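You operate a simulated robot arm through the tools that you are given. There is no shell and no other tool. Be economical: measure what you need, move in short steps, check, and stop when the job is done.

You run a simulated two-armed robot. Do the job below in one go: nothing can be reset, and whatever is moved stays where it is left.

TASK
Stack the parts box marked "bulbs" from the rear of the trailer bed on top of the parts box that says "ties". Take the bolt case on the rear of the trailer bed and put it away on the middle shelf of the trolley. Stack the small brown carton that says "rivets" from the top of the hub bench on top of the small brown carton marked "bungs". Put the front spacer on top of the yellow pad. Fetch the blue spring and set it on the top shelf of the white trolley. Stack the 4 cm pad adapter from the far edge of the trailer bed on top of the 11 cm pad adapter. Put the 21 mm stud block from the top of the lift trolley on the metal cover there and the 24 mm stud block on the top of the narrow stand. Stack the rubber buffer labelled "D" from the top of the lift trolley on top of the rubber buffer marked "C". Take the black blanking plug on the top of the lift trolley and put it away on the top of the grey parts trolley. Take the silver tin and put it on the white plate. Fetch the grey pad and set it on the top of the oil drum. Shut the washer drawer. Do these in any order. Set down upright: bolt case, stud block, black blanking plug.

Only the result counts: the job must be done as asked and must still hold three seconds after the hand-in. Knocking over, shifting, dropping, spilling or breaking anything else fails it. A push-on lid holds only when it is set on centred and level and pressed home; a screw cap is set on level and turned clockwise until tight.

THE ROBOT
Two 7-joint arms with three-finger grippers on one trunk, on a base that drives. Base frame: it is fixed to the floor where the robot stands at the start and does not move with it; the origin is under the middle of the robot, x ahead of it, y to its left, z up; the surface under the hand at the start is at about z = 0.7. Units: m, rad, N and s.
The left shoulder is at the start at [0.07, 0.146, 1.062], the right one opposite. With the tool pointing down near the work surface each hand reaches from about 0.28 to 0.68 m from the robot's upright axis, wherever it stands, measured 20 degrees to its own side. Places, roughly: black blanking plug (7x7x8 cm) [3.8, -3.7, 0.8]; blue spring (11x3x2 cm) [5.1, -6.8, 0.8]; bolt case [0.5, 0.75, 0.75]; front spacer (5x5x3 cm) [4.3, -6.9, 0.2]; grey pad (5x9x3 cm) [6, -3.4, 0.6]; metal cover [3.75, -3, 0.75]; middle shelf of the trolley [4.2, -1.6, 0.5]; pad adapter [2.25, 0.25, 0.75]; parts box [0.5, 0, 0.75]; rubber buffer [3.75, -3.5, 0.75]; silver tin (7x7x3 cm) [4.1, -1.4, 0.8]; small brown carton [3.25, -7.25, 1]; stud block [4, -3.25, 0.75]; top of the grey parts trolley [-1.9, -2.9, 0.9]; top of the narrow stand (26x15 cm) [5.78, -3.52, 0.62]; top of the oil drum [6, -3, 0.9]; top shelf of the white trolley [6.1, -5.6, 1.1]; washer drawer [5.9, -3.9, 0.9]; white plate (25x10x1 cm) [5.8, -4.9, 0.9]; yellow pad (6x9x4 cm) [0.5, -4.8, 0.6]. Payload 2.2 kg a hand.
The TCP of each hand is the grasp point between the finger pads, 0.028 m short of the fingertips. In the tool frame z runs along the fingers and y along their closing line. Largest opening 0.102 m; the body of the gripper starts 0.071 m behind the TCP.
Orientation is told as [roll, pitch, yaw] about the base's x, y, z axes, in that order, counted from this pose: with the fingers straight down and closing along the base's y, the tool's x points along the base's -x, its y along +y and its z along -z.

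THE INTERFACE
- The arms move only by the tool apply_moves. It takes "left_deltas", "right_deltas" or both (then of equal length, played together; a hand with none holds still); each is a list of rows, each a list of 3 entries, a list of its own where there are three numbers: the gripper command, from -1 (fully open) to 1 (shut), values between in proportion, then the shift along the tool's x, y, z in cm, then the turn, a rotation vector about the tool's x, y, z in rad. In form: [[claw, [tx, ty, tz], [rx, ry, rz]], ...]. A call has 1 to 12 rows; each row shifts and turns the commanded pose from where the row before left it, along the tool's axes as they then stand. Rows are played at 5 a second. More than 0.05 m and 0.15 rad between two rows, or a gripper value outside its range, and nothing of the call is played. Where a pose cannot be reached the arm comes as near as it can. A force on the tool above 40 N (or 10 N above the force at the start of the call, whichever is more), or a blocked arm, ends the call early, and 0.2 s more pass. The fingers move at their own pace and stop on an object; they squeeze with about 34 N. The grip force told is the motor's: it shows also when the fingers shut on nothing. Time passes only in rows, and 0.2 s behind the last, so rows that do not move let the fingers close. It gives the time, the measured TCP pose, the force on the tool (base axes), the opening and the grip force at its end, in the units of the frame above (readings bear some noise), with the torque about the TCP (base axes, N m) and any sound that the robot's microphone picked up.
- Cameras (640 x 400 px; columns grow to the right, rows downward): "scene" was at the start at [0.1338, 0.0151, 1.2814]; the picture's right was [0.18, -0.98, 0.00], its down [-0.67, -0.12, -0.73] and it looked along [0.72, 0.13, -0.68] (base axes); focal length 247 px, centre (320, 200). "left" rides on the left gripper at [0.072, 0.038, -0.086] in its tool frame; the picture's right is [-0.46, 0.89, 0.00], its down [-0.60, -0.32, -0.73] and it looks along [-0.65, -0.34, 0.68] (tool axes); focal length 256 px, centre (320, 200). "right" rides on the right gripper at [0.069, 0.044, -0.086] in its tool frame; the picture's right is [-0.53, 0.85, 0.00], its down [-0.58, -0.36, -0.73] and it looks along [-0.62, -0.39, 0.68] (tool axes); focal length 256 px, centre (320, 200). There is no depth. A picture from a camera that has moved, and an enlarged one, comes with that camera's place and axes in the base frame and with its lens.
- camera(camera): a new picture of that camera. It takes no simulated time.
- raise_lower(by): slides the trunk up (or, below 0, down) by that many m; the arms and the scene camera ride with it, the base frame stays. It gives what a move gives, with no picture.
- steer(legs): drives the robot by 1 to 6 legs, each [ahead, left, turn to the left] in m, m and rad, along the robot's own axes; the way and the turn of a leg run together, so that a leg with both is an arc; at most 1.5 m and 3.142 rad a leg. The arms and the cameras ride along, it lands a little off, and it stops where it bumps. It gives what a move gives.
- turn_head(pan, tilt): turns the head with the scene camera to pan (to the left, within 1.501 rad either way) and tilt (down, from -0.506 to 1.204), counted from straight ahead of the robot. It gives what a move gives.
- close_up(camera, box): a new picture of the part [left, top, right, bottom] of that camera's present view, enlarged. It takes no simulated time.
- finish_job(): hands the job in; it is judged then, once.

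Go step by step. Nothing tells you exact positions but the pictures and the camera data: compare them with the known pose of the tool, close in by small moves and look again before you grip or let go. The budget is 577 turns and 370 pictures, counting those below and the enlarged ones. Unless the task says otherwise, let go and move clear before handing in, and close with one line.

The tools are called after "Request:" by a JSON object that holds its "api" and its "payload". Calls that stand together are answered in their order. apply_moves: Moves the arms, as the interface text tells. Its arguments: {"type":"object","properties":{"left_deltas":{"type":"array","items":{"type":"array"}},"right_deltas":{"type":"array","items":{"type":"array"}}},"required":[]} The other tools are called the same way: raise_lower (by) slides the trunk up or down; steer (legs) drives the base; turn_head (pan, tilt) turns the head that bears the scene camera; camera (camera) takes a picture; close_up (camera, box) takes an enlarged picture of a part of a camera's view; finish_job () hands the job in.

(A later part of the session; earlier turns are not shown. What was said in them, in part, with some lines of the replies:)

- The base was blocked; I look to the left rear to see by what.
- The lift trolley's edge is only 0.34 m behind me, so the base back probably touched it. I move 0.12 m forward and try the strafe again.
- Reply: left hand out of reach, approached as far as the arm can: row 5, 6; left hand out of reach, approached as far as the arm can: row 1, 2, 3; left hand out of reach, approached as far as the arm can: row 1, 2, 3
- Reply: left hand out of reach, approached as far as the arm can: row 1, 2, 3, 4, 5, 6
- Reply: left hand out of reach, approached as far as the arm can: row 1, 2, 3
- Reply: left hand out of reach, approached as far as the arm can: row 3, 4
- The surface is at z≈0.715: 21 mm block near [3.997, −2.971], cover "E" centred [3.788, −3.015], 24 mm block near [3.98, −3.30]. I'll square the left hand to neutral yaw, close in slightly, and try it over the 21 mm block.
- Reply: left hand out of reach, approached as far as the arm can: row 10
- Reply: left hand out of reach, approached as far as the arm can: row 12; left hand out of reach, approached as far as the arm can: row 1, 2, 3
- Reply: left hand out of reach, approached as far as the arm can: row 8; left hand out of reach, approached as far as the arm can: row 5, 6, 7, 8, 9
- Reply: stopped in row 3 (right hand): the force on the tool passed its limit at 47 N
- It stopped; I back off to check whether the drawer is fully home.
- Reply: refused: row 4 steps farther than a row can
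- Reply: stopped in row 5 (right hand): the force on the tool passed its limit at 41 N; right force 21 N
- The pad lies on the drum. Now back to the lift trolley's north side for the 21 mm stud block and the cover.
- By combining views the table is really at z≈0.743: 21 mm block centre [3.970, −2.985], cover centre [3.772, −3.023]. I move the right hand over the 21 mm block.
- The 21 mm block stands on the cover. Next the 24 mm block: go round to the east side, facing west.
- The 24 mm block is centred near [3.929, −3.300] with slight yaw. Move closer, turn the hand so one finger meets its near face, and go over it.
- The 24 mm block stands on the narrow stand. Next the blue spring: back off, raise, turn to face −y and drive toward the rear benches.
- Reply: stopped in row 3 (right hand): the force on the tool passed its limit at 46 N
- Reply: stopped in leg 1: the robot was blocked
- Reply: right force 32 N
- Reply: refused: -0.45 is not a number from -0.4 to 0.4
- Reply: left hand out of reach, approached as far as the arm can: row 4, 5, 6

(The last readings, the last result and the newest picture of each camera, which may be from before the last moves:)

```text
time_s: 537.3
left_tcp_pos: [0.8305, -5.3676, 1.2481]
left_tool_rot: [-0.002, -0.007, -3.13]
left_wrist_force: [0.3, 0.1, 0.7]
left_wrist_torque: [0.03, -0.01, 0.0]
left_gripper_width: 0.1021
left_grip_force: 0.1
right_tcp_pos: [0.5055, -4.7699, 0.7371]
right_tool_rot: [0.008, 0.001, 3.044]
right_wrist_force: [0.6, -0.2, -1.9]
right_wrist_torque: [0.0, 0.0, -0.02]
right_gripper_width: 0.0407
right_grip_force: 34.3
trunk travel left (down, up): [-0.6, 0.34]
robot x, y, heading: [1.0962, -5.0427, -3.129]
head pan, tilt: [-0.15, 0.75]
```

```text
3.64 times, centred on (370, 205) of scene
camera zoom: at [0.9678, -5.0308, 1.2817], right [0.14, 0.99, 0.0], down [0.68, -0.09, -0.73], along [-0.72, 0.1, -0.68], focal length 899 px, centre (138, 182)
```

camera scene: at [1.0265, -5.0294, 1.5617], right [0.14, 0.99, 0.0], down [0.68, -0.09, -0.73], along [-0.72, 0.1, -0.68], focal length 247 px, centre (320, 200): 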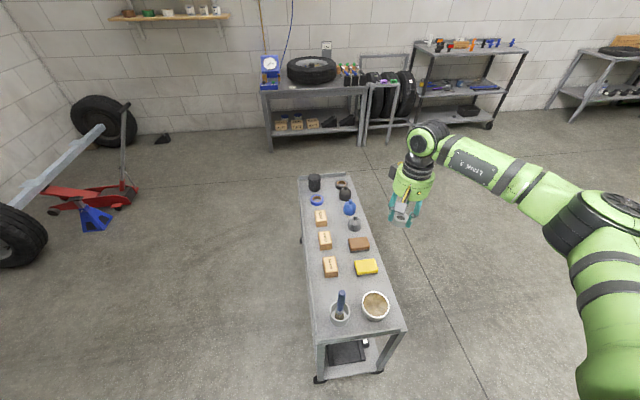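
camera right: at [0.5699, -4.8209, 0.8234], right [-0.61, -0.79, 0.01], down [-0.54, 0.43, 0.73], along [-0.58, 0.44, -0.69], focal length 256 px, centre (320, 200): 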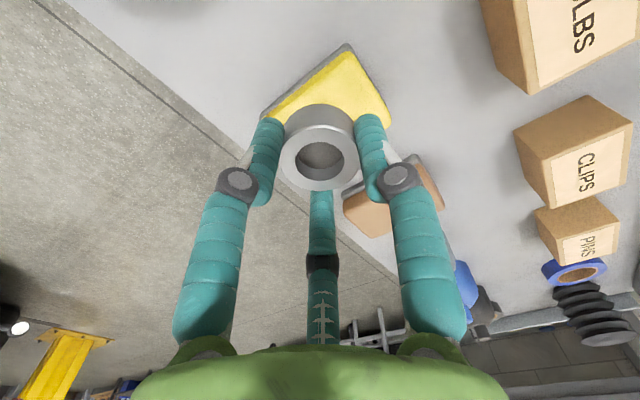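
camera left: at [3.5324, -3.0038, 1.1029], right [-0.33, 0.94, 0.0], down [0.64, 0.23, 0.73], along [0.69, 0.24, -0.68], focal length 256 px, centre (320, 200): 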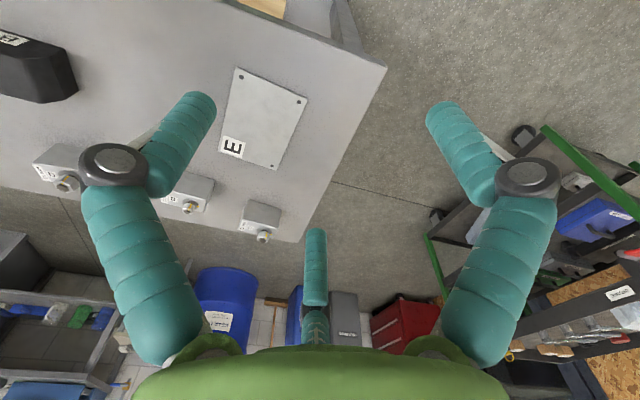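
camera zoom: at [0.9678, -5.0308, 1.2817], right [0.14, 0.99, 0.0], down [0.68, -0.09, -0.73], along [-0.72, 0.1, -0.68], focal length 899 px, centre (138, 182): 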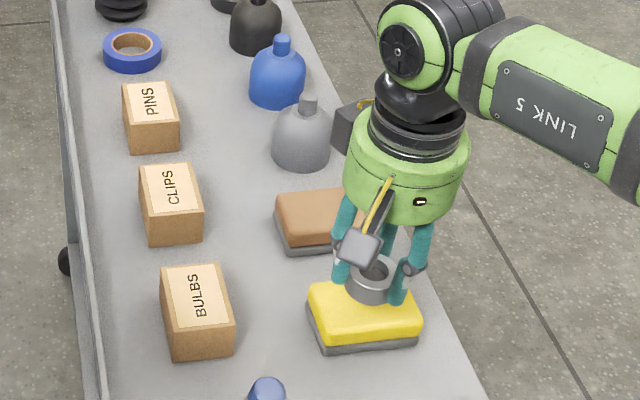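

Request:
{"api": "apply_moves", "payload": {"right_deltas": [[1, [0, 0, 2.3], [0, 0, 0]], [1, [0, 0, 0.6], [0, 0, 0]], [1, [0, 0, 0.4], [0, 0, 0]], [1, [0, 0, 0.4], [0, 0, 0]], [1, [0, 0, 0], [0, 0, 0]]]}}

Request:
{"api": "close_up", "payload": {"camera": "scene", "box": [310, 150, 430, 260]}}

```text
time_s: 538.5
left_tcp_pos: [0.8307, -5.3676, 1.2474]
left_tool_rot: [-0.002, -0.006, -3.129]
left_wrist_force: [0.6, -0.1, 0.5]
left_wrist_torque: [-0.01, 0.01, -0.02]
left_gripper_width: 0.1021
left_grip_force: 0.1
right_tcp_pos: [0.5048, -4.7697, 0.7012]
right_tool_rot: [0.011, 0.0, 3.044]
right_wrist_force: [0.2, -0.2, -1.4]
right_wrist_torque: [0.01, 0.0, 0.03]
right_gripper_width: 0.0407
right_grip_force: 33.8
trunk travel left (down, up): [-0.6, 0.34]
robot x, y, heading: [1.0974, -5.0389, -3.132]
head pan, tilt: [-0.15, 0.75]
```

```text
3.64 times, centred on (370, 205) of scene
camera zoom: at [0.9678, -5.0302, 1.2817], right [0.14, 0.99, 0.0], down [0.68, -0.09, -0.73], along [-0.72, 0.1, -0.68], focal length 899 px, centre (138, 182)
```

zoom: 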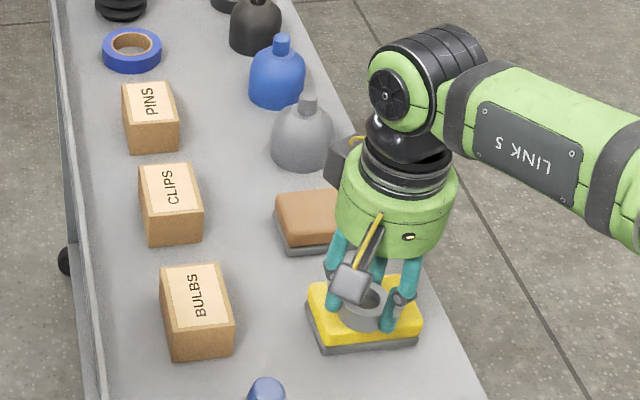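

Request:
{"api": "apply_moves", "payload": {"right_deltas": [[1, [0, 0, 0.3], [0, 0, 0]], [1, [0, 0, 0.3], [0, 0, 0]], [1, [0, 0, 0.3], [0, 0, 0]], [1, [0, 0, 0], [0, 0, 0]]]}}

```text
time_s: 539.5
left_tcp_pos: [0.8322, -5.368, 1.2484]
left_tool_rot: [-0.003, -0.006, -3.129]
left_wrist_force: [0.3, -0.6, 0.2]
left_wrist_torque: [-0.01, 0.0, 0.01]
left_gripper_width: 0.102
left_grip_force: 0.0
right_tcp_pos: [0.503, -4.7705, 0.6942]
right_tool_rot: [0.009, -0.004, 3.044]
right_wrist_force: [0.4, 1.7, 8.0]
right_wrist_torque: [0.18, -0.03, -0.01]
right_gripper_width: 0.0409
right_grip_force: 33.8
trunk travel left (down, up): [-0.6, 0.34]
robot x, y, heading: [1.0995, -5.0426, -3.134]
head pan, tilt: [-0.15, 0.75]
```

Contact. Release and rise.

Request:
{"api": "apply_moves", "payload": {"right_deltas": [[0.6, [0, 0, -0.1], [0, 0, 0]], [0, [0, 0, 0], [0, 0, 0]], [-0.6, [0, 0, 0], [0, 0, 0]], [-0.6, [0, 0, -3], [0, 0, 0]], [-0.6, [0, 0, -4], [0, 0, 0]], [-1, [0, 0, -4], [0, 0, 0]], [-1, [3, 0, -3], [0, 0, 0]]]}}

Request:
{"api": "close_up", "payload": {"camera": "scene", "box": [310, 150, 430, 260]}}

```text
time_s: 541.1
left_tcp_pos: [0.8329, -5.3671, 1.2494]
left_tool_rot: [-0.002, -0.01, -3.128]
left_wrist_force: [0.5, 1.0, -0.2]
left_wrist_torque: [0.0, 0.03, 0.01]
left_gripper_width: 0.102
left_grip_force: 0.0
right_tcp_pos: [0.5355, -4.7715, 0.8349]
right_tool_rot: [0.011, -0.002, 3.044]
right_wrist_force: [-0.7, 0.1, 0.9]
right_wrist_torque: [0.02, 0.01, -0.01]
right_gripper_width: 0.102
right_grip_force: 0.0
trunk travel left (down, up): [-0.6, 0.34]
robot x, y, heading: [1.0954, -5.0397, -3.133]
head pan, tilt: [-0.15, 0.75]
```

```text
3.64 times, centred on (370, 205) of scene
camera zoom: at [0.97, -5.0296, 1.2819], right [0.14, 0.99, 0.0], down [0.67, -0.1, -0.73], along [-0.73, 0.1, -0.68], focal length 899 px, centre (138, 182)
```

zoom: 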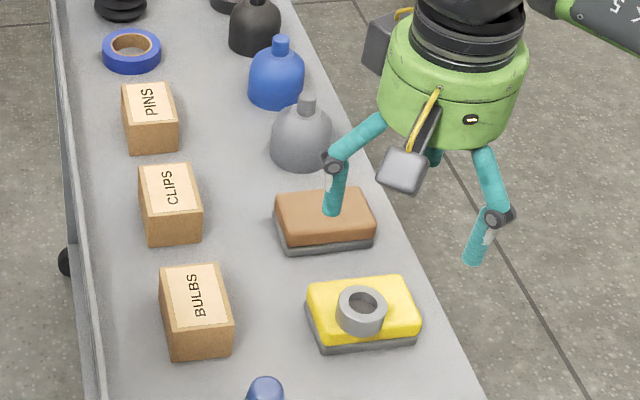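

The spacer sits centred on the yellow pad. Return to the lift trolley's south side for the buffers.

Request:
{"api": "raise_lower", "payload": {"by": 0.22}}

Request:
{"api": "steer", "payload": {"legs": [[-0.8, 0, 0], [0, 0, -1.579], [0, -1.45, 0], [0.4, -0.35, 0], [0.3, 0, 0]]}}

Request:
{"api": "turn_head", "payload": {"pan": -0.05, "tilt": 0.8}}

Request:
{"api": "camera", "payload": {"camera": "scene"}}

```text
time_s: 543.5
left_tcp_pos: [0.831, -5.3677, 1.4676]
left_tool_rot: [-0.003, -0.008, -3.129]
left_wrist_force: [-0.5, 0.0, -0.1]
left_wrist_torque: [0.01, -0.01, 0.0]
left_gripper_width: 0.1019
left_grip_force: 0.1
right_tcp_pos: [0.5344, -4.7723, 1.0544]
right_tool_rot: [0.009, -0.001, 3.043]
right_wrist_force: [0.3, 0.1, 0.3]
right_wrist_torque: [-0.01, 0.0, 0.05]
right_gripper_width: 0.1022
right_grip_force: 0.0
trunk travel left (down, up): [-0.82, 0.12]
robot x, y, heading: [1.0992, -5.0432, -3.13]
head pan, tilt: [-0.15, 0.75]
```

```text
time_s: 562.7
left_tcp_pos: [3.388, -4.0677, 1.4687]
left_tool_rot: [-0.001, -0.008, 1.563]
left_wrist_force: [0.7, -0.4, 0.7]
left_wrist_torque: [0.05, 0.0, 0.01]
left_gripper_width: 0.1022
left_grip_force: 0.1
right_tcp_pos: [3.9875, -3.7809, 1.0552]
right_tool_rot: [0.01, -0.002, 1.455]
right_wrist_force: [0.4, 0.0, -0.5]
right_wrist_torque: [0.02, 0.02, 0.0]
right_gripper_width: 0.102
right_grip_force: 0.1
trunk travel left (down, up): [-0.82, 0.12]
robot x, y, heading: [3.7063, -4.3366, 1.561]
head pan, tilt: [-0.15, 0.75]
```

```text
time_s: 563.4
left_tcp_pos: [3.3855, -4.0654, 1.4674]
left_tool_rot: [-0.002, -0.007, 1.565]
left_wrist_force: [0.1, 0.7, 0.1]
left_wrist_torque: [0.0, 0.01, 0.01]
left_gripper_width: 0.1019
left_grip_force: 0.1
right_tcp_pos: [3.9869, -3.7804, 1.0535]
right_tool_rot: [0.011, 0.001, 1.455]
right_wrist_force: [-0.7, 0.0, 0.1]
right_wrist_torque: [0.0, 0.01, -0.01]
right_gripper_width: 0.1018
right_grip_force: 0.1
trunk travel left (down, up): [-0.82, 0.12]
robot x, y, heading: [3.7069, -4.3388, 1.565]
head pan, tilt: [-0.051, 0.799]
```

```text
158 pictures are left
camera scene: at [3.7151, -4.2069, 1.4978], right [1.0, -0.06, 0.0], down [-0.04, -0.72, -0.7], along [0.04, 0.7, -0.72], focal length 247 px, centre (320, 200)
```

scene: 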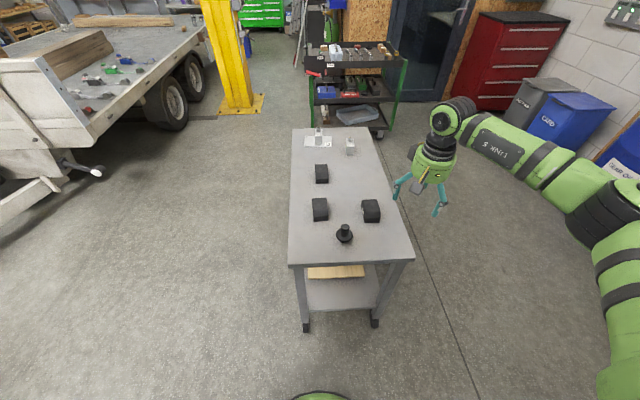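

Request:
{"api": "close_up", "payload": {"camera": "scene", "box": [285, 145, 425, 265]}}

```text
3.33 times, centred on (355, 205) of scene
camera zoom: at [3.7151, -4.2069, 1.4978], right [1.0, -0.06, 0.0], down [-0.04, -0.72, -0.7], along [0.04, 0.7, -0.72], focal length 824 px, centre (203, 183)
```

zoom: 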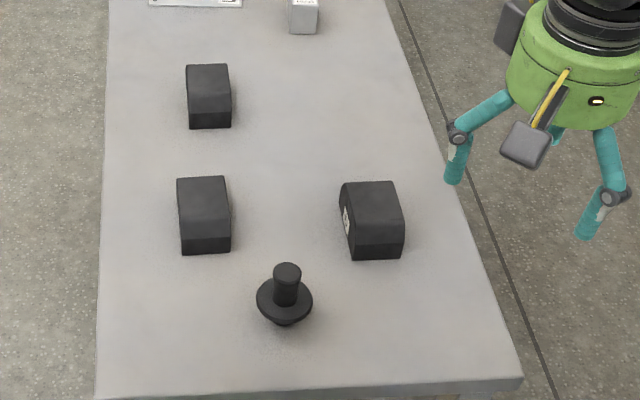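

Request:
{"api": "close_up", "payload": {"camera": "scene", "box": [300, 185, 390, 250]}}

Request:
{"api": "camera", "payload": {"camera": "right"}}

```text
6.15 times, centred on (345, 218) of scene
camera zoom: at [3.7151, -4.2069, 1.4978], right [1.0, -0.06, 0.0], down [-0.04, -0.72, -0.7], along [0.04, 0.7, -0.72], focal length 1522 px, centre (166, 92)
```

zoom: 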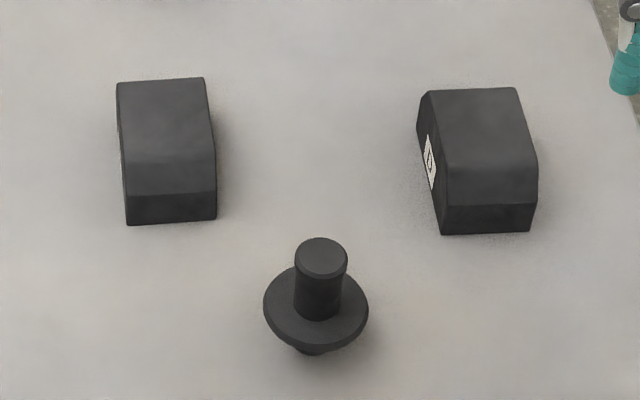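

```text
155 pictures are left
camera right: at [3.9379, -3.8445, 1.1409], right [-0.78, 0.63, 0.01], down [0.44, 0.53, 0.73], along [0.45, 0.57, -0.69], focal length 256 px, centre (320, 200)
```

right: 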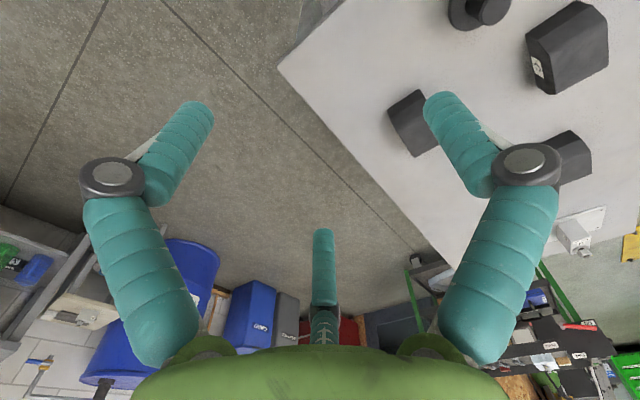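

D is centred about [3.953, −3.562], C about [3.754, −3.541]; both are 5.8 cm wide in x. I drive closer and align the hand over D.

Request:
{"api": "steer", "payload": {"legs": [[0.22, 0, 0.006]]}}

Request:
{"api": "apply_moves", "payload": {"right_deltas": [[-1, [0, 0, 0], [0, 0, -0.08]], [-1, [0, 0, 0], [0, 0, -0.079]], [-1, [0, 2, 4], [0, 0, 0]], [-1, [0, 0, 4], [0, 0, 0]], [-1, [0, 0, 4], [0, 0, 0]], [-1, [0, 0, 0], [0, 0, 0]]]}}

Request:
{"api": "camera", "payload": {"camera": "right"}}

Request:
{"api": "camera", "payload": {"camera": "scene"}}

```text
time_s: 565.1
left_tcp_pos: [3.386, -3.8536, 1.4692]
left_tool_rot: [-0.002, -0.011, 1.571]
left_wrist_force: [-0.2, 0.0, 0.6]
left_wrist_torque: [0.01, -0.02, 0.01]
left_gripper_width: 0.1019
left_grip_force: 0.0
right_tcp_pos: [3.9846, -3.5638, 1.0563]
right_tool_rot: [0.009, -0.003, 1.463]
right_wrist_force: [0.0, -1.2, 0.2]
right_wrist_torque: [0.05, 0.04, 0.0]
right_gripper_width: 0.1019
right_grip_force: 0.0
trunk travel left (down, up): [-0.82, 0.12]
robot x, y, heading: [3.7079, -4.1237, 1.577]
head pan, tilt: [-0.051, 0.799]
```

```text
time_s: 566.5
left_tcp_pos: [3.3864, -3.849, 1.4673]
left_tool_rot: [-0.002, -0.007, 1.57]
left_wrist_force: [-0.7, -0.5, -0.3]
left_wrist_torque: [0.0, -0.02, 0.02]
left_gripper_width: 0.1018
left_grip_force: 0.0
right_tcp_pos: [3.9643, -3.559, 0.9336]
right_tool_rot: [0.008, -0.003, 1.622]
right_wrist_force: [0.0, 0.2, 0.8]
right_wrist_torque: [0.02, -0.01, 0.0]
right_gripper_width: 0.102
right_grip_force: 0.0
trunk travel left (down, up): [-0.82, 0.12]
robot x, y, heading: [3.709, -4.1241, 1.572]
head pan, tilt: [-0.051, 0.799]
```

```text
154 pictures are left
camera right: at [3.9251, -3.6318, 1.0201], right [-0.87, 0.49, 0.01], down [0.34, 0.59, 0.73], along [0.35, 0.64, -0.68], focal length 256 px, centre (320, 200)
```

right: 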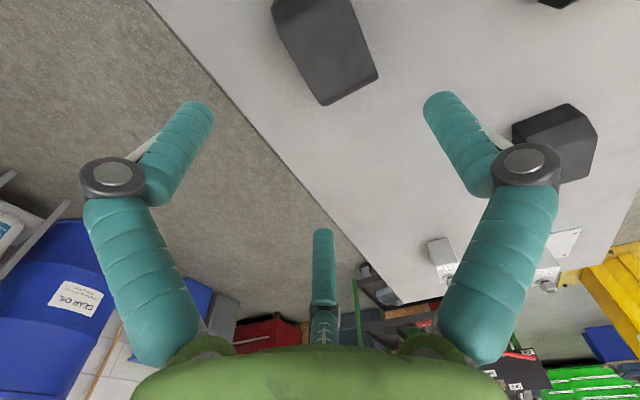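

```text
153 pictures are left
camera scene: at [3.7146, -3.989, 1.4977], right [1.0, -0.05, 0.0], down [-0.04, -0.72, -0.7], along [0.04, 0.7, -0.72], focal length 247 px, centre (320, 200)
```

scene: 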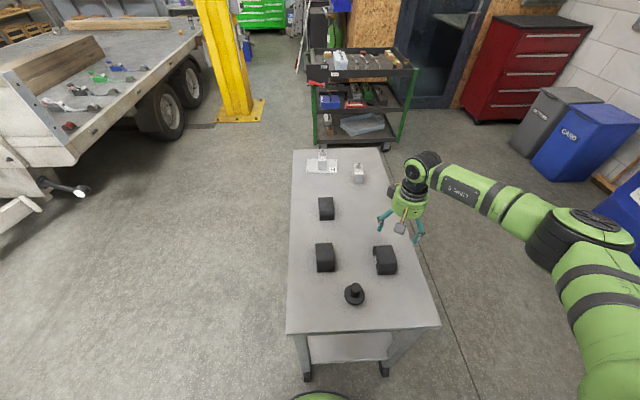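

Request:
{"api": "apply_moves", "payload": {"right_deltas": [[-1, [0.7, 0, 4], [0, 0, 0]], [-1, [0, 0, 4.5], [0, 0, 0]], [-1, [0, 0, 4.5], [0, 0, 0]], [-1, [0, 0, 2.4], [0, 0, 0]], [0, [0, 0, 0], [0, 0, 0]], [1, [0, 0, 0], [0, 0, 0]], [1, [0, 0, 0], [0, 0, 0]]]}}

Request:
{"api": "camera", "payload": {"camera": "right"}}

```text
time_s: 568.1
left_tcp_pos: [3.3861, -3.8501, 1.4684]
left_tool_rot: [0.0, -0.007, 1.57]
left_wrist_force: [0.0, 0.7, 0.0]
left_wrist_torque: [0.01, 0.0, 0.0]
left_gripper_width: 0.1021
left_grip_force: 0.0
right_tcp_pos: [3.9622, -3.569, 0.7815]
right_tool_rot: [0.008, -0.005, 1.623]
right_wrist_force: [4.3, 3.4, 8.2]
right_wrist_torque: [0.41, -0.34, -0.11]
right_gripper_width: 0.0814
right_grip_force: 33.9
trunk travel left (down, up): [-0.82, 0.12]
robot x, y, heading: [3.7115, -4.122, 1.573]
head pan, tilt: [-0.051, 0.799]
```

```text
152 pictures are left
camera right: at [3.9239, -3.6404, 0.8683], right [-0.87, 0.49, 0.01], down [0.34, 0.59, 0.73], along [0.35, 0.64, -0.68], focal length 256 px, centre (320, 200)
```

right: 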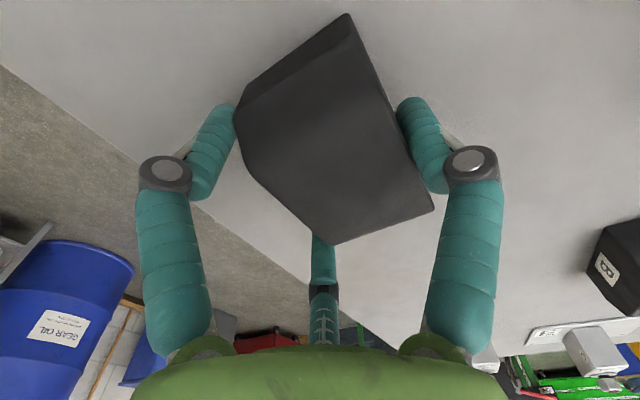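

Request:
{"api": "apply_moves", "payload": {"right_deltas": [[1, [0, 0, -4], [0, 0, 0]], [1, [0, 0, -4], [0, 0, 0]], [1, [0, 0, -2], [0, 0, 0]], [1, [-1, -4, 0], [0, 0, 0]], [1, [-1, -4, 0], [0, 0, 0]]]}}

Request:
{"api": "close_up", "payload": {"camera": "scene", "box": [285, 190, 425, 310]}}

Request:
{"api": "camera", "payload": {"camera": "right"}}

```text
time_s: 569.3
left_tcp_pos: [3.3877, -3.8492, 1.468]
left_tool_rot: [0.0, -0.007, 1.571]
left_wrist_force: [0.7, 0.1, -0.4]
left_wrist_torque: [-0.02, 0.01, 0.02]
left_gripper_width: 0.102
left_grip_force: 0.0
right_tcp_pos: [4.0434, -3.5438, 0.8787]
right_tool_rot: [0.014, -0.001, 1.623]
right_wrist_force: [-0.9, -0.5, -2.9]
right_wrist_torque: [-0.03, -0.05, 0.02]
right_gripper_width: 0.0812
right_grip_force: 34.7
trunk travel left (down, up): [-0.82, 0.12]
robot x, y, heading: [3.7072, -4.1177, 1.57]
head pan, tilt: [-0.051, 0.799]
```

```text
3.33 times, centred on (355, 250) of scene
camera zoom: at [3.717, -3.9885, 1.4976], right [1.0, -0.05, 0.0], down [-0.04, -0.72, -0.7], along [0.03, 0.7, -0.72], focal length 824 px, centre (203, 33)
```

zoom: 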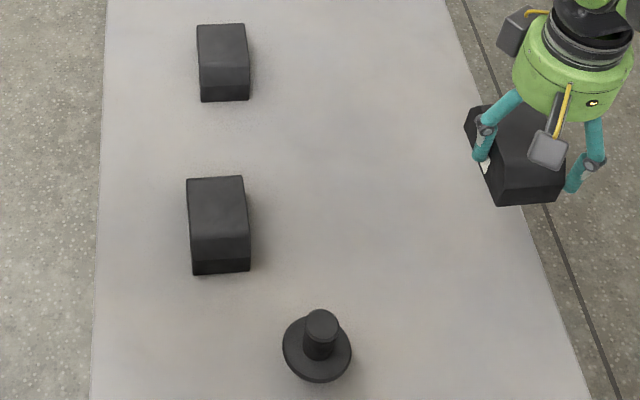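

```text
150 pictures are left
camera right: at [4.0044, -3.6165, 0.9656], right [-0.87, 0.49, 0.01], down [0.34, 0.59, 0.73], along [0.35, 0.64, -0.69], focal length 256 px, centre (320, 200)
```

right: 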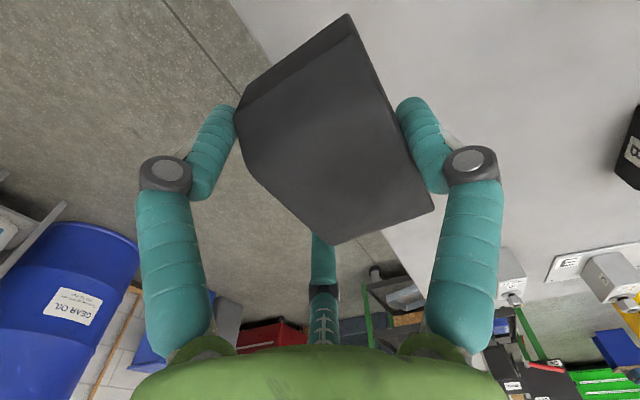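

That was the wrong way along the tool axis; now move toward C, 28 cm in −x.

Request:
{"api": "apply_moves", "payload": {"right_deltas": [[1, [-0.25, 4.7, 0], [0, 0, 0]], [1, [-0.25, 4.7, 0], [0, 0, 0]], [1, [-0.25, 4.7, 0], [0, 0, 0]], [1, [-0.25, 4.7, 0], [0, 0, 0]], [1, [-0.25, 4.7, 0], [0, 0, 0]], [1, [-0.25, 4.7, 0], [0, 0, -0.03]], [1, [0, 0, 0], [0, 0, 0]]]}}

Request:
{"api": "close_up", "payload": {"camera": "scene", "box": [265, 170, 405, 290]}}

Request:
{"api": "camera", "payload": {"camera": "right"}}

```text
time_s: 570.9
left_tcp_pos: [3.3867, -3.8496, 1.4683]
left_tool_rot: [-0.001, -0.008, 1.57]
left_wrist_force: [0.1, -0.2, -0.3]
left_wrist_torque: [0.02, 0.01, 0.01]
left_gripper_width: 0.1021
left_grip_force: 0.0
right_tcp_pos: [3.759, -3.5428, 0.8831]
right_tool_rot: [0.012, -0.002, 1.652]
right_wrist_force: [0.5, -0.1, -2.8]
right_wrist_torque: [-0.01, -0.05, -0.02]
right_gripper_width: 0.081
right_grip_force: 34.5
trunk travel left (down, up): [-0.82, 0.12]
robot x, y, heading: [3.7098, -4.1196, 1.573]
head pan, tilt: [-0.051, 0.799]
```

```text
3.33 times, centred on (335, 230) of scene
camera zoom: at [3.7161, -3.9889, 1.4977], right [1.0, -0.05, 0.0], down [-0.04, -0.72, -0.7], along [0.04, 0.7, -0.72], focal length 824 px, centre (270, 100)
```

zoom: 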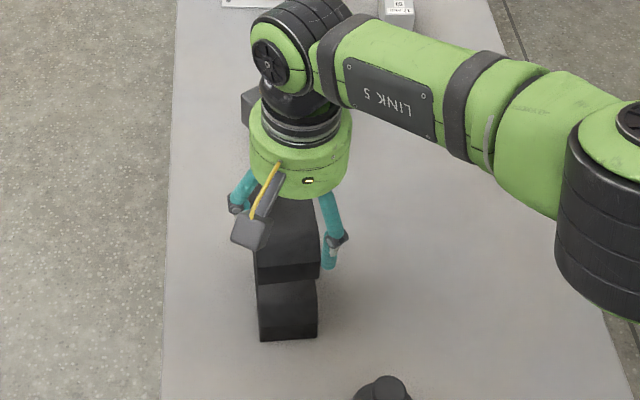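

```text
148 pictures are left
camera right: at [3.7229, -3.6165, 0.9686], right [-0.89, 0.46, 0.01], down [0.32, 0.6, 0.73], along [0.33, 0.65, -0.68], focal length 256 px, centre (320, 200)
```

right: 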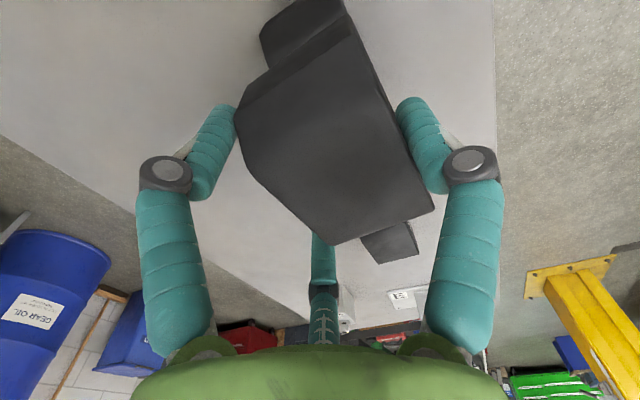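

Request:
{"api": "apply_moves", "payload": {"right_deltas": [[1, [0.5, 0, 2.5], [0, 0, 0]], [1, [0, 0, 2.0], [0, 0, 0]], [1, [0, 0, 0.4], [0, 0, 0]], [1, [0, 0, 0.4], [0, 0, 0]], [1, [0, 0, 0], [0, 0, 0]]]}}

Request:
{"api": "close_up", "payload": {"camera": "scene", "box": [265, 170, 405, 290]}}

```text
time_s: 572.1
left_tcp_pos: [3.3877, -3.8544, 1.4685]
left_tool_rot: [-0.003, -0.01, 1.57]
left_wrist_force: [0.5, 0.5, -0.5]
left_wrist_torque: [-0.02, -0.01, -0.01]
left_gripper_width: 0.1018
left_grip_force: 0.0
right_tcp_pos: [3.7589, -3.5485, 0.835]
right_tool_rot: [0.01, -0.012, 1.651]
right_wrist_force: [1.5, 2.9, 27.9]
right_wrist_torque: [-0.49, -0.43, -0.01]
right_gripper_width: 0.0811
right_grip_force: 33.4
trunk travel left (down, up): [-0.82, 0.12]
robot x, y, heading: [3.7089, -4.1223, 1.566]
head pan, tilt: [-0.051, 0.799]
```

```text
3.33 times, centred on (335, 230) of scene
camera zoom: at [3.7152, -3.9939, 1.4986], right [1.0, -0.05, 0.0], down [-0.04, -0.71, -0.7], along [0.04, 0.7, -0.71], focal length 824 px, centre (270, 100)
```

zoom: 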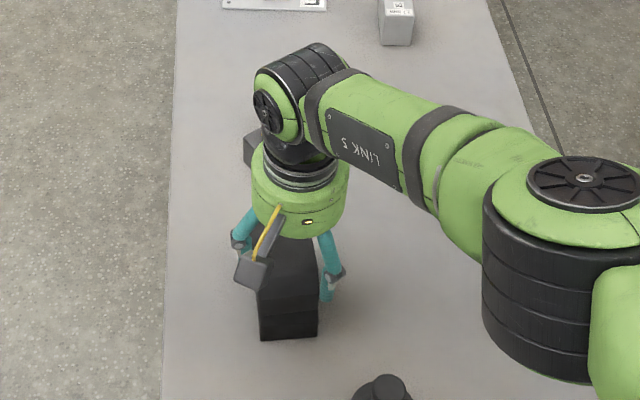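

Request:
{"api": "apply_moves", "payload": {"right_deltas": [[1, [0, 0, -0.5], [0, 0, 0]], [0.3, [0, 0, 0], [0, 0, 0]], [-1, [0, 0, 0], [0, 0, 0]], [-1, [0, 0, 0], [0, 0, 0]], [-1, [0, 0, -3], [0, 0, 0]], [-1, [0, 0, -4], [0, 0, 0]], [-1, [0, 0, -4], [0, 0, 0]], [-1, [0, -3, 0], [0, 0, 0]]]}}

Request:
{"api": "close_up", "payload": {"camera": "scene", "box": [265, 200, 405, 320]}}

```text
time_s: 573.9
left_tcp_pos: [3.3884, -3.8494, 1.4685]
left_tool_rot: [0.001, -0.008, 1.571]
left_wrist_force: [-0.6, 0.7, -0.2]
left_wrist_torque: [-0.02, 0.02, 0.02]
left_gripper_width: 0.102
left_grip_force: 0.1
right_tcp_pos: [3.7943, -3.5467, 0.9445]
right_tool_rot: [0.012, -0.003, 1.652]
right_wrist_force: [0.4, 0.1, -0.6]
right_wrist_torque: [0.0, 0.03, -0.01]
right_gripper_width: 0.102
right_grip_force: 0.0
trunk travel left (down, up): [-0.82, 0.12]
robot x, y, heading: [3.7075, -4.1208, 1.574]
head pan, tilt: [-0.051, 0.799]
```

```text
3.33 times, centred on (335, 260) of scene
camera zoom: at [3.7175, -3.989, 1.4977], right [1.0, -0.05, 0.0], down [-0.04, -0.72, -0.7], along [0.03, 0.7, -0.72], focal length 824 px, centre (270, 0)
```

zoom: 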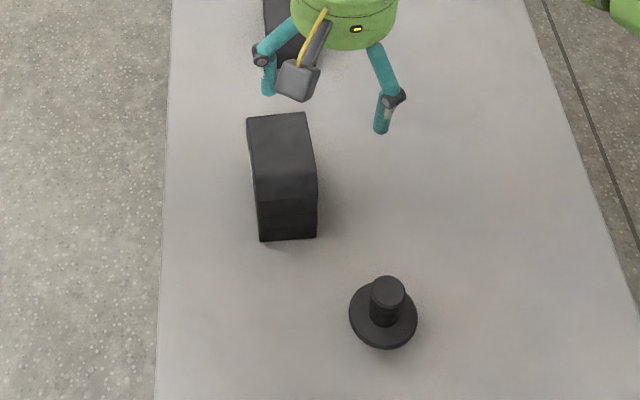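

D sits on C. Now the blanking plug at about [3.829, −3.683]; move above its stem.

Request:
{"api": "apply_moves", "payload": {"right_deltas": [[-1, [4.6, -0.8, 0], [0, 0, 0]], [-1, [4.6, -0.8, 0], [0, 0, 0]], [-1, [4.6, -0.8, 0], [0, 0, 0]], [-1, [0, 0, 2], [0, 0, 0]]]}}

Request:
{"api": "camera", "payload": {"camera": "right"}}

Request:
{"api": "close_up", "payload": {"camera": "scene", "box": [265, 200, 405, 320]}}

```text
time_s: 574.9
left_tcp_pos: [3.3861, -3.8494, 1.4676]
left_tool_rot: [-0.002, -0.008, 1.57]
left_wrist_force: [0.3, -0.3, -0.2]
left_wrist_torque: [0.01, -0.02, -0.03]
left_gripper_width: 0.1019
left_grip_force: 0.1
right_tcp_pos: [3.8249, -3.6811, 0.9231]
right_tool_rot: [0.007, -0.002, 1.651]
right_wrist_force: [0.6, 0.3, -0.1]
right_wrist_torque: [-0.01, -0.03, -0.03]
right_gripper_width: 0.1019
right_grip_force: 0.1
trunk travel left (down, up): [-0.82, 0.12]
robot x, y, heading: [3.7113, -4.1216, 1.57]
head pan, tilt: [-0.051, 0.799]
```

```text
145 pictures are left
camera right: at [3.789, -3.7553, 1.0094], right [-0.89, 0.47, 0.01], down [0.32, 0.6, 0.73], along [0.33, 0.65, -0.68], focal length 256 px, centre (320, 200)
```

right: 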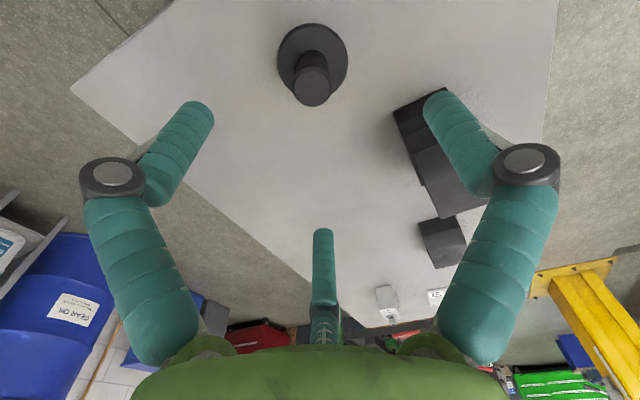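

```text
3.33 times, centred on (335, 260) of scene
camera zoom: at [3.7145, -3.9885, 1.4977], right [1.0, -0.05, 0.0], down [-0.04, -0.72, -0.7], along [0.04, 0.7, -0.72], focal length 824 px, centre (270, 0)
```

zoom: 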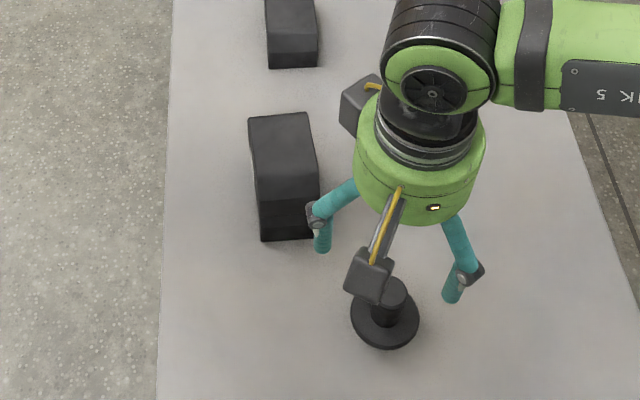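

Request:
{"api": "apply_moves", "payload": {"right_deltas": [[-0.4, [0, -0.4, 3], [0, 0, 0]], [-0.4, [0, 0, 4], [0, 0, 0]], [-0.4, [0, 0, 3.9], [0, 0, 0]], [0.3, [0, 0, 0], [0, 0, 0]], [1, [0, 0, 0], [0, 0, 0]], [1, [0, 0, 0], [0, 0, 0]]]}}

Request:
{"api": "camera", "payload": {"camera": "right"}}

```text
time_s: 576.3
left_tcp_pos: [3.386, -3.8491, 1.4672]
left_tool_rot: [-0.002, -0.009, 1.57]
left_wrist_force: [0.3, 0.3, 0.6]
left_wrist_torque: [0.02, 0.0, 0.01]
left_gripper_width: 0.1023
left_grip_force: 0.0
right_tcp_pos: [3.8285, -3.6821, 0.8124]
right_tool_rot: [0.01, -0.001, 1.653]
right_wrist_force: [0.3, 0.2, 0.5]
right_wrist_torque: [-0.02, -0.01, -0.02]
right_gripper_width: 0.0269
right_grip_force: 34.4
trunk travel left (down, up): [-0.82, 0.12]
robot x, y, heading: [3.7061, -4.1229, 1.573]
head pan, tilt: [-0.051, 0.799]
```

```text
143 pictures are left
camera right: at [3.7919, -3.7548, 0.8999], right [-0.89, 0.46, 0.01], down [0.32, 0.6, 0.73], along [0.33, 0.65, -0.69], focal length 256 px, centre (320, 200)
```

right: 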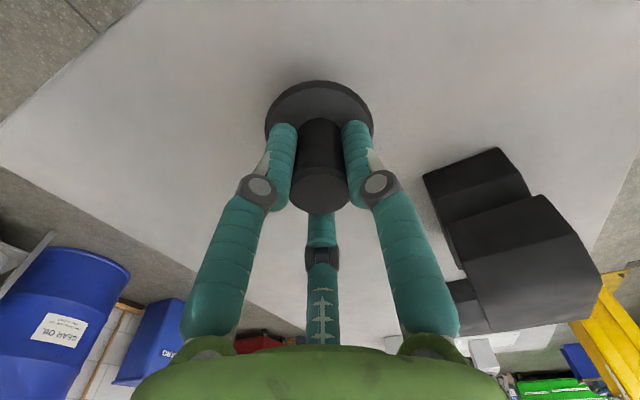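

Gripped the plug's stem. Lift it and drive west, south of the narrow trolley, toward the grey parts trolley.

Request:
{"api": "apply_moves", "payload": {"right_deltas": [[1, [0, 0, -4.5], [0, 0, 0]], [1, [0, 0, -4.5], [0, 0, 0]], [1, [0, 0, -4.5], [0, 0, 0]], [1, [0, 0, -4.5], [0, 0, 0]]]}}

Request:
{"api": "steer", "payload": {"legs": [[-0.6, 0, 0], [0, 0, 1.571], [1.15, 0.85, 0], [1.45, 0, 0], [1.3, 0, 0]]}}

Request:
{"api": "turn_head", "payload": {"pan": -0.5, "tilt": 0.4}}

Request:
{"api": "camera", "payload": {"camera": "scene"}}

```text
time_s: 577.3
left_tcp_pos: [3.3856, -3.8513, 1.4678]
left_tool_rot: [-0.001, -0.009, 1.571]
left_wrist_force: [0.6, -0.4, 0.5]
left_wrist_torque: [0.03, 0.01, 0.02]
left_gripper_width: 0.1022
left_grip_force: 0.0
right_tcp_pos: [3.8306, -3.6805, 0.9971]
right_tool_rot: [0.01, -0.003, 1.65]
right_wrist_force: [0.2, -0.2, -1.3]
right_wrist_torque: [0.04, -0.01, -0.01]
right_gripper_width: 0.027
right_grip_force: 33.6
trunk travel left (down, up): [-0.82, 0.12]
robot x, y, heading: [3.7079, -4.1199, 1.572]
head pan, tilt: [-0.051, 0.799]
```

```text
time_s: 604.1
left_tcp_pos: [-0.4652, -5.8434, 1.4681]
left_tool_rot: [-0.001, -0.009, 3.138]
left_wrist_force: [0.3, -0.7, 1.3]
left_wrist_torque: [-0.01, 0.0, -0.02]
left_gripper_width: 0.102
left_grip_force: 0.0
right_tcp_pos: [-0.6318, -5.3984, 0.9965]
right_tool_rot: [0.01, -0.001, -3.067]
right_wrist_force: [-0.4, 0.7, -0.6]
right_wrist_torque: [0.0, 0.0, -0.01]
right_gripper_width: 0.0271
right_grip_force: 33.6
trunk travel left (down, up): [-0.82, 0.12]
robot x, y, heading: [-0.1933, -5.522, 3.136]
head pan, tilt: [-0.051, 0.799]
```

```text
time_s: 605.0
left_tcp_pos: [-0.465, -5.844, 1.468]
left_tool_rot: [-0.002, -0.007, 3.139]
left_wrist_force: [0.6, 0.6, 0.5]
left_wrist_torque: [0.01, 0.03, 0.0]
left_gripper_width: 0.1019
left_grip_force: 0.0
right_tcp_pos: [-0.6333, -5.3981, 0.9959]
right_tool_rot: [0.011, -0.002, -3.067]
right_wrist_force: [0.0, -0.7, -0.3]
right_wrist_torque: [-0.02, 0.01, -0.02]
right_gripper_width: 0.027
right_grip_force: 33.8
trunk travel left (down, up): [-0.82, 0.12]
robot x, y, heading: [-0.1907, -5.5207, 3.134]
head pan, tilt: [-0.499, 0.4]
```

```text
142 pictures are left
camera scene: at [-0.3224, -5.4769, 1.5327], right [0.48, 0.88, 0.0], down [0.34, -0.19, -0.92], along [-0.81, 0.44, -0.39], focal length 247 px, centre (320, 200)
```

scene: 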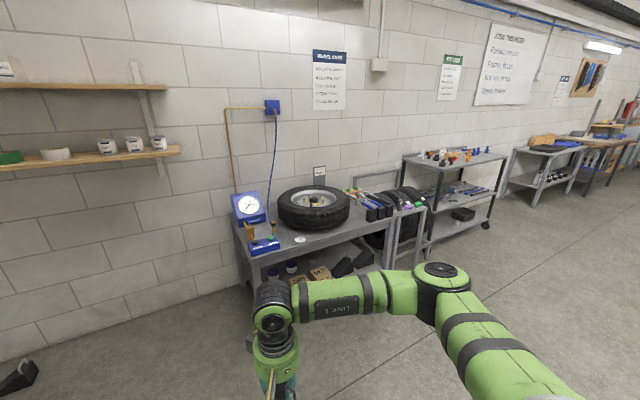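

The grey parts trolley is at about x −1.8…−2.25, y −3.3…−2.25. Drive up to it.

Request:
{"api": "steer", "payload": {"legs": [[0.62, 0, 0], [0, -1.45, 0.007], [0, -1.1, 0], [0.3, 0, 0]]}}

Request:
{"api": "turn_head", "payload": {"pan": -0.1, "tilt": 0.65}}

Request:
{"api": "camera", "payload": {"camera": "scene"}}

```text
time_s: 622.1
left_tcp_pos: [-1.3618, -3.3028, 1.4686]
left_tool_rot: [-0.001, -0.01, 3.121]
left_wrist_force: [0.5, 0.2, 0.4]
left_wrist_torque: [-0.01, 0.04, 0.01]
left_gripper_width: 0.1022
left_grip_force: 0.2
right_tcp_pos: [-1.5221, -2.854, 0.9965]
right_tool_rot: [0.009, -0.003, -3.084]
right_wrist_force: [0.2, 0.2, 0.1]
right_wrist_torque: [-0.01, 0.02, 0.0]
right_gripper_width: 0.027
right_grip_force: 33.9
trunk travel left (down, up): [-0.82, 0.12]
robot x, y, heading: [-1.0841, -2.9869, 3.118]
head pan, tilt: [-0.499, 0.4]
```

```text
time_s: 622.9
left_tcp_pos: [-1.3647, -3.3018, 1.4675]
left_tool_rot: [-0.003, -0.008, 3.12]
left_wrist_force: [-0.5, -0.2, -0.3]
left_wrist_torque: [0.05, 0.0, 0.01]
left_gripper_width: 0.1021
left_grip_force: 0.0
right_tcp_pos: [-1.5244, -2.8541, 0.9961]
right_tool_rot: [0.01, 0.0, -3.083]
right_wrist_force: [0.3, 0.3, -1.2]
right_wrist_torque: [0.02, 0.01, 0.0]
right_gripper_width: 0.0268
right_grip_force: 34.2
trunk travel left (down, up): [-0.82, 0.12]
robot x, y, heading: [-1.0869, -2.9846, 3.117]
head pan, tilt: [-0.099, 0.649]
```

```text
141 pictures are left
camera scene: at [-1.2212, -2.9734, 1.5102], right [0.12, 0.99, 0.0], down [0.6, -0.07, -0.8], along [-0.79, 0.1, -0.6], focal length 247 px, centre (320, 200)
```

scene: 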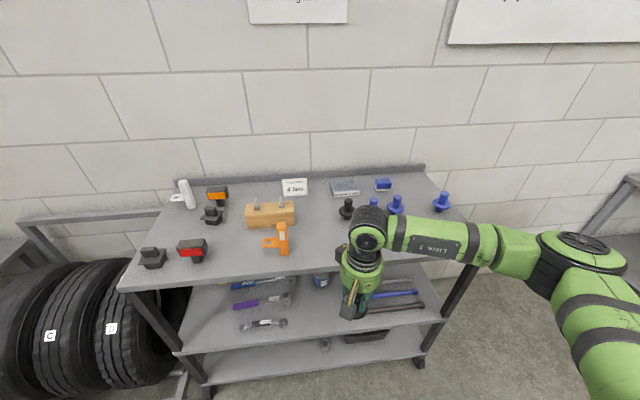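

The trolley top is about z 0.88 with a free spot at the front near [−1.815, −2.86], straight ahead of the hand. Raise a little and move in.

Request:
{"api": "apply_moves", "payload": {"right_deltas": [[1, [0, 0, -3], [0, 0, 0]]]}}

Request:
{"api": "steer", "payload": {"legs": [[0.2, 0, 0.02]]}}

Request:
{"api": "apply_moves", "payload": {"right_deltas": [[1, [-4, 0, 0], [0, 0, 0]], [1, [-4, 0, 0], [0, 0, 0]], [1, [-1, 0, 0], [0, 0, 0]]]}}

Request:
{"api": "camera", "payload": {"camera": "scene"}}

Request:
{"api": "camera", "payload": {"camera": "right"}}

```text
time_s: 623.3
left_tcp_pos: [-1.363, -3.3026, 1.4685]
left_tool_rot: [-0.002, -0.008, 3.119]
left_wrist_force: [0.9, -0.3, -0.9]
left_wrist_torque: [0.01, 0.0, -0.03]
left_gripper_width: 0.1018
left_grip_force: 0.0
right_tcp_pos: [-1.523, -2.8541, 1.0255]
right_tool_rot: [0.009, -0.001, -3.081]
right_wrist_force: [0.5, 0.5, -0.7]
right_wrist_torque: [0.01, 0.02, -0.02]
right_gripper_width: 0.0272
right_grip_force: 34.2
trunk travel left (down, up): [-0.82, 0.12]
robot x, y, heading: [-1.086, -2.9827, 3.12]
head pan, tilt: [-0.099, 0.649]
```

```text
time_s: 624.9
left_tcp_pos: [-1.5516, -3.3054, 1.4698]
left_tool_rot: [-0.002, -0.012, 3.14]
left_wrist_force: [0.4, 0.2, -0.2]
left_wrist_torque: [0.0, 0.01, 0.0]
left_gripper_width: 0.1019
left_grip_force: 0.1
right_tcp_pos: [-1.7211, -2.8601, 1.0258]
right_tool_rot: [0.009, -0.006, -3.065]
right_wrist_force: [0.6, 0.6, -0.8]
right_wrist_torque: [-0.01, 0.02, -0.02]
right_gripper_width: 0.0266
right_grip_force: 34.2
trunk travel left (down, up): [-0.82, 0.12]
robot x, y, heading: [-1.2846, -2.9847, 3.135]
head pan, tilt: [-0.099, 0.649]
```

```text
time_s: 625.7
left_tcp_pos: [-1.5565, -3.3045, 1.4681]
left_tool_rot: [-0.001, -0.009, 3.14]
left_wrist_force: [-0.4, 0.7, -0.4]
left_wrist_torque: [-0.03, 0.0, 0.02]
left_gripper_width: 0.1019
left_grip_force: 0.1
right_tcp_pos: [-1.8132, -2.8687, 1.0255]
right_tool_rot: [0.011, -0.001, -3.062]
right_wrist_force: [-1.9, 0.6, -1.1]
right_wrist_torque: [0.01, -0.04, 0.0]
right_gripper_width: 0.0269
right_grip_force: 34.0
trunk travel left (down, up): [-0.82, 0.12]
robot x, y, heading: [-1.2853, -2.9832, 3.134]
head pan, tilt: [-0.099, 0.649]
```

```text
140 pictures are left
camera scene: at [-1.419, -2.9735, 1.5102], right [0.1, 0.99, 0.0], down [0.6, -0.06, -0.8], along [-0.79, 0.08, -0.61], focal length 247 px, centre (320, 200)
```

scene: 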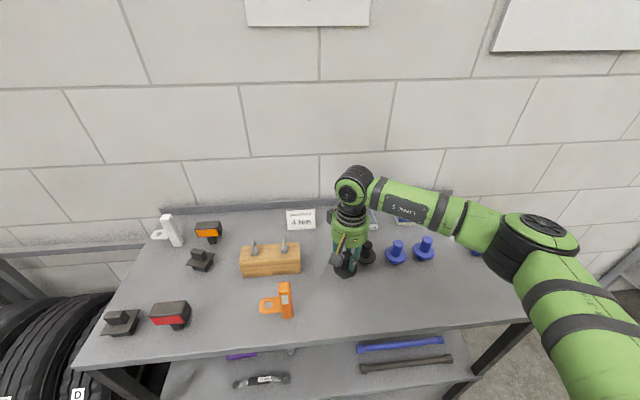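

```text
139 pictures are left
camera right: at [-1.7414, -2.906, 1.1114], right [-0.47, -0.88, 0.01], down [-0.6, 0.33, 0.73], along [-0.65, 0.33, -0.69], focal length 256 px, centre (320, 200)
```

right: 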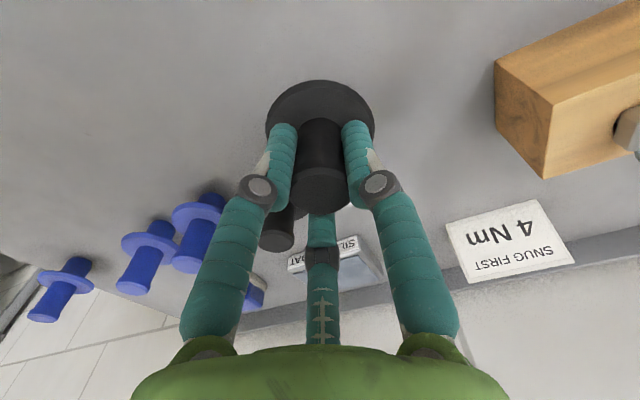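

Request:
{"api": "apply_moves", "payload": {"right_deltas": [[1, [0.8, 3, 0], [0, 0, 0]], [1, [0, 0, 2], [0, 0, 0]], [1, [0, 0, 1], [0, 0, 0]], [1, [0, 0, 0], [0, 0, 0]]]}}

Request:
{"api": "close_up", "payload": {"camera": "scene", "box": [250, 190, 430, 330]}}

```text
time_s: 626.7
left_tcp_pos: [-1.5553, -3.3055, 1.4683]
left_tool_rot: [-0.002, -0.01, 3.14]
left_wrist_force: [0.4, 0.0, 0.9]
left_wrist_torque: [0.03, -0.01, 0.02]
left_gripper_width: 0.1022
left_grip_force: 0.1
right_tcp_pos: [-1.8015, -2.898, 0.9948]
right_tool_rot: [0.009, -0.002, -3.062]
right_wrist_force: [-0.1, 0.2, -1.1]
right_wrist_torque: [0.02, 0.0, 0.04]
right_gripper_width: 0.0271
right_grip_force: 34.2
trunk travel left (down, up): [-0.82, 0.12]
robot x, y, heading: [-1.284, -2.9854, 3.14]
head pan, tilt: [-0.099, 0.649]
```

```text
2.86 times, centred on (340, 260) of scene
camera zoom: at [-1.418, -2.9745, 1.5103], right [0.1, 0.99, 0.0], down [0.6, -0.06, -0.8], along [-0.79, 0.08, -0.6], focal length 706 px, centre (263, 29)
```

zoom: 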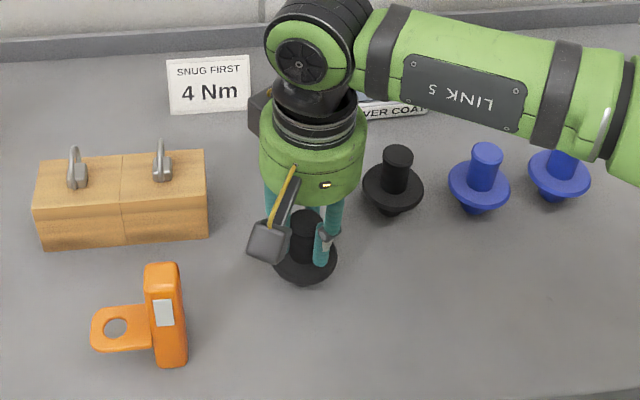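

Request:
{"api": "apply_moves", "payload": {"right_deltas": [[1, [0, 0, 1.5], [0, 0, 0]], [1, [0, 0, 1], [0, 0, 0]], [1, [0, 0, 0.5], [0, 0, 0]], [1, [0, 0, 0.5], [0, 0, 0]], [1, [0, 0, 0], [0, 0, 0]]]}}

Request:
{"api": "close_up", "payload": {"camera": "scene", "box": [280, 210, 400, 310]}}

```text
time_s: 627.2
left_tcp_pos: [-1.5512, -3.3036, 1.4685]
left_tool_rot: [-0.001, -0.012, 3.139]
left_wrist_force: [-0.5, -0.1, -0.6]
left_wrist_torque: [-0.02, -0.03, 0.02]
left_gripper_width: 0.1019
left_grip_force: 0.0
right_tcp_pos: [-1.8014, -2.8978, 0.9928]
right_tool_rot: [0.014, -0.01, -3.063]
right_wrist_force: [13.7, 4.1, 20.5]
right_wrist_torque: [0.43, -1.08, -0.12]
right_gripper_width: 0.0272
right_grip_force: 33.8
trunk travel left (down, up): [-0.82, 0.12]
robot x, y, heading: [-1.2823, -2.9809, 3.136]
head pan, tilt: [-0.099, 0.649]
stopped in row 2 (right hand): the force on the tool passed its limit at 45 N (the readings are from after the stop); the commanded pose is now the measured one
```

```text
4.00 times, centred on (340, 260) of scene
camera zoom: at [-1.4134, -2.973, 1.5109], right [0.1, 0.99, 0.0], down [0.6, -0.06, -0.8], along [-0.79, 0.08, -0.6], focal length 989 px, centre (240, -40)
```

zoom: 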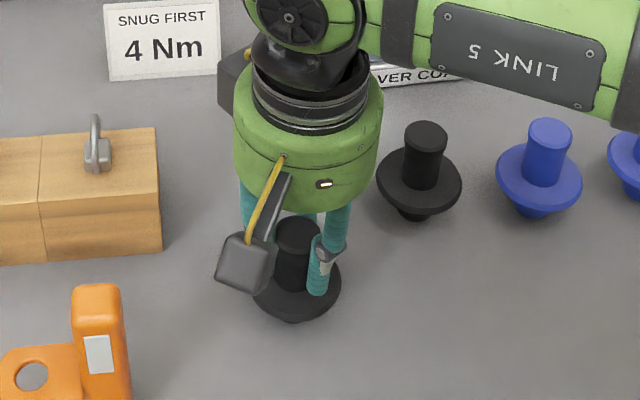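

It is on the surface already (z≈0.923). Ease up a touch, release and rise.

Request:
{"api": "apply_moves", "payload": {"right_deltas": [[1, [0, 0, -0.2], [0, 0, 0]], [0.7, [0, 0, 0], [0, 0, 0]], [0.2, [0, 0, 0], [0, 0, 0]], [-0.3, [0, 0, 0], [0, 0, 0]], [-0.3, [0, 0, -3], [0, 0, 0]], [-0.3, [0, 0, -4], [0, 0, 0]], [-0.5, [0, 0, -4], [0, 0, 0]], [-0.5, [4, 0, -2], [0, 0, 0]], [-0.5, [4, 0, 0], [0, 0, 0]]]}}

Request:
{"api": "close_up", "payload": {"camera": "scene", "box": [250, 190, 430, 330]}}

```text
time_s: 629.2
left_tcp_pos: [-1.5542, -3.3039, 1.4691]
left_tool_rot: [0.0, -0.011, 3.138]
left_wrist_force: [0.3, 0.5, 0.2]
left_wrist_torque: [0.0, 0.04, 0.01]
left_gripper_width: 0.1023
left_grip_force: 0.1
right_tcp_pos: [-1.7233, -2.8883, 1.1198]
right_tool_rot: [0.014, -0.015, -3.065]
right_wrist_force: [-0.2, 0.6, -0.4]
right_wrist_torque: [-0.03, 0.02, 0.0]
right_gripper_width: 0.0764
right_grip_force: 0.0
trunk travel left (down, up): [-0.82, 0.12]
robot x, y, heading: [-1.2835, -2.9806, 3.138]
head pan, tilt: [-0.099, 0.649]
```

```text
2.86 times, centred on (340, 260) of scene
camera zoom: at [-1.4166, -2.9724, 1.5105], right [0.1, 0.99, 0.0], down [0.6, -0.06, -0.8], along [-0.79, 0.08, -0.6], focal length 706 px, centre (263, 29)
```

zoom: 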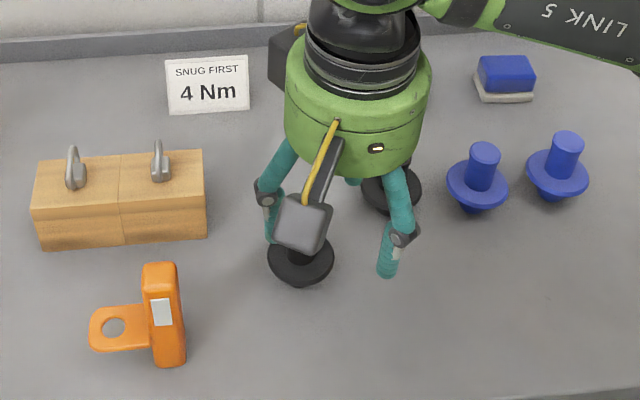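

Request:
{"api": "steer", "payload": {"legs": [[-0.4, 0, 0]]}}

Request:
{"api": "close_up", "payload": {"camera": "scene", "box": [220, 140, 440, 280]}}

```text
time_s: 631.7
left_tcp_pos: [-1.1576, -3.3066, 1.4688]
left_tool_rot: [-0.002, -0.005, 3.14]
left_wrist_force: [0.1, -0.5, -0.2]
left_wrist_torque: [0.02, -0.01, 0.04]
left_gripper_width: 0.1019
left_grip_force: 0.1
right_tcp_pos: [-1.3277, -2.8919, 1.117]
right_tool_rot: [0.014, -0.011, -3.06]
right_wrist_force: [0.0, 0.2, 0.1]
right_wrist_torque: [-0.04, -0.04, -0.03]
right_gripper_width: 0.0764
right_grip_force: 0.0
trunk travel left (down, up): [-0.82, 0.12]
robot x, y, heading: [-0.8825, -2.9863, 3.142]
head pan, tilt: [-0.099, 0.649]
```

```text
2.86 times, centred on (330, 210) of scene
camera zoom: at [-1.0207, -2.9748, 1.51], right [0.1, 0.99, 0.0], down [0.6, -0.06, -0.8], along [-0.79, 0.08, -0.61], focal length 706 px, centre (291, 171)
```

zoom: 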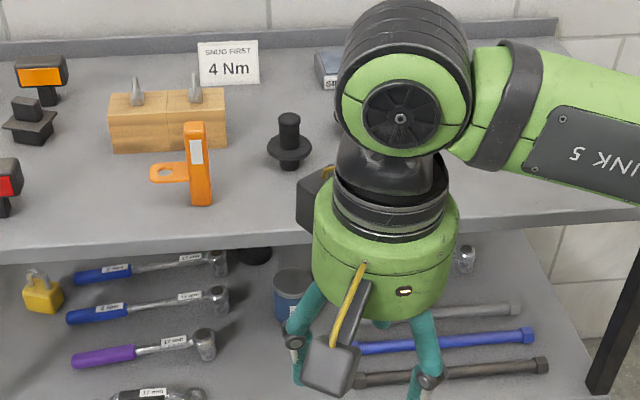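

The plug stands upright on the grey parts trolley, and every other item on the list has been placed and checked. I hand the job in.

Request:
{"api": "finish_job", "payload": {}}

```text
The job is handed in.
```

I did every item on the list, let go of each object, moved the hands clear, and handed the job in. The drawer is the least certain: I took it as shut because it stopped hard under my push and its front looked flush with the cabinet. On the way, the base touched the lift trolley and probably the narrow trolley, and an arm touched the wall by the hub bench. I saw nothing knocked over or moved by it, but I did not measure whether either trolley shifted slightly.
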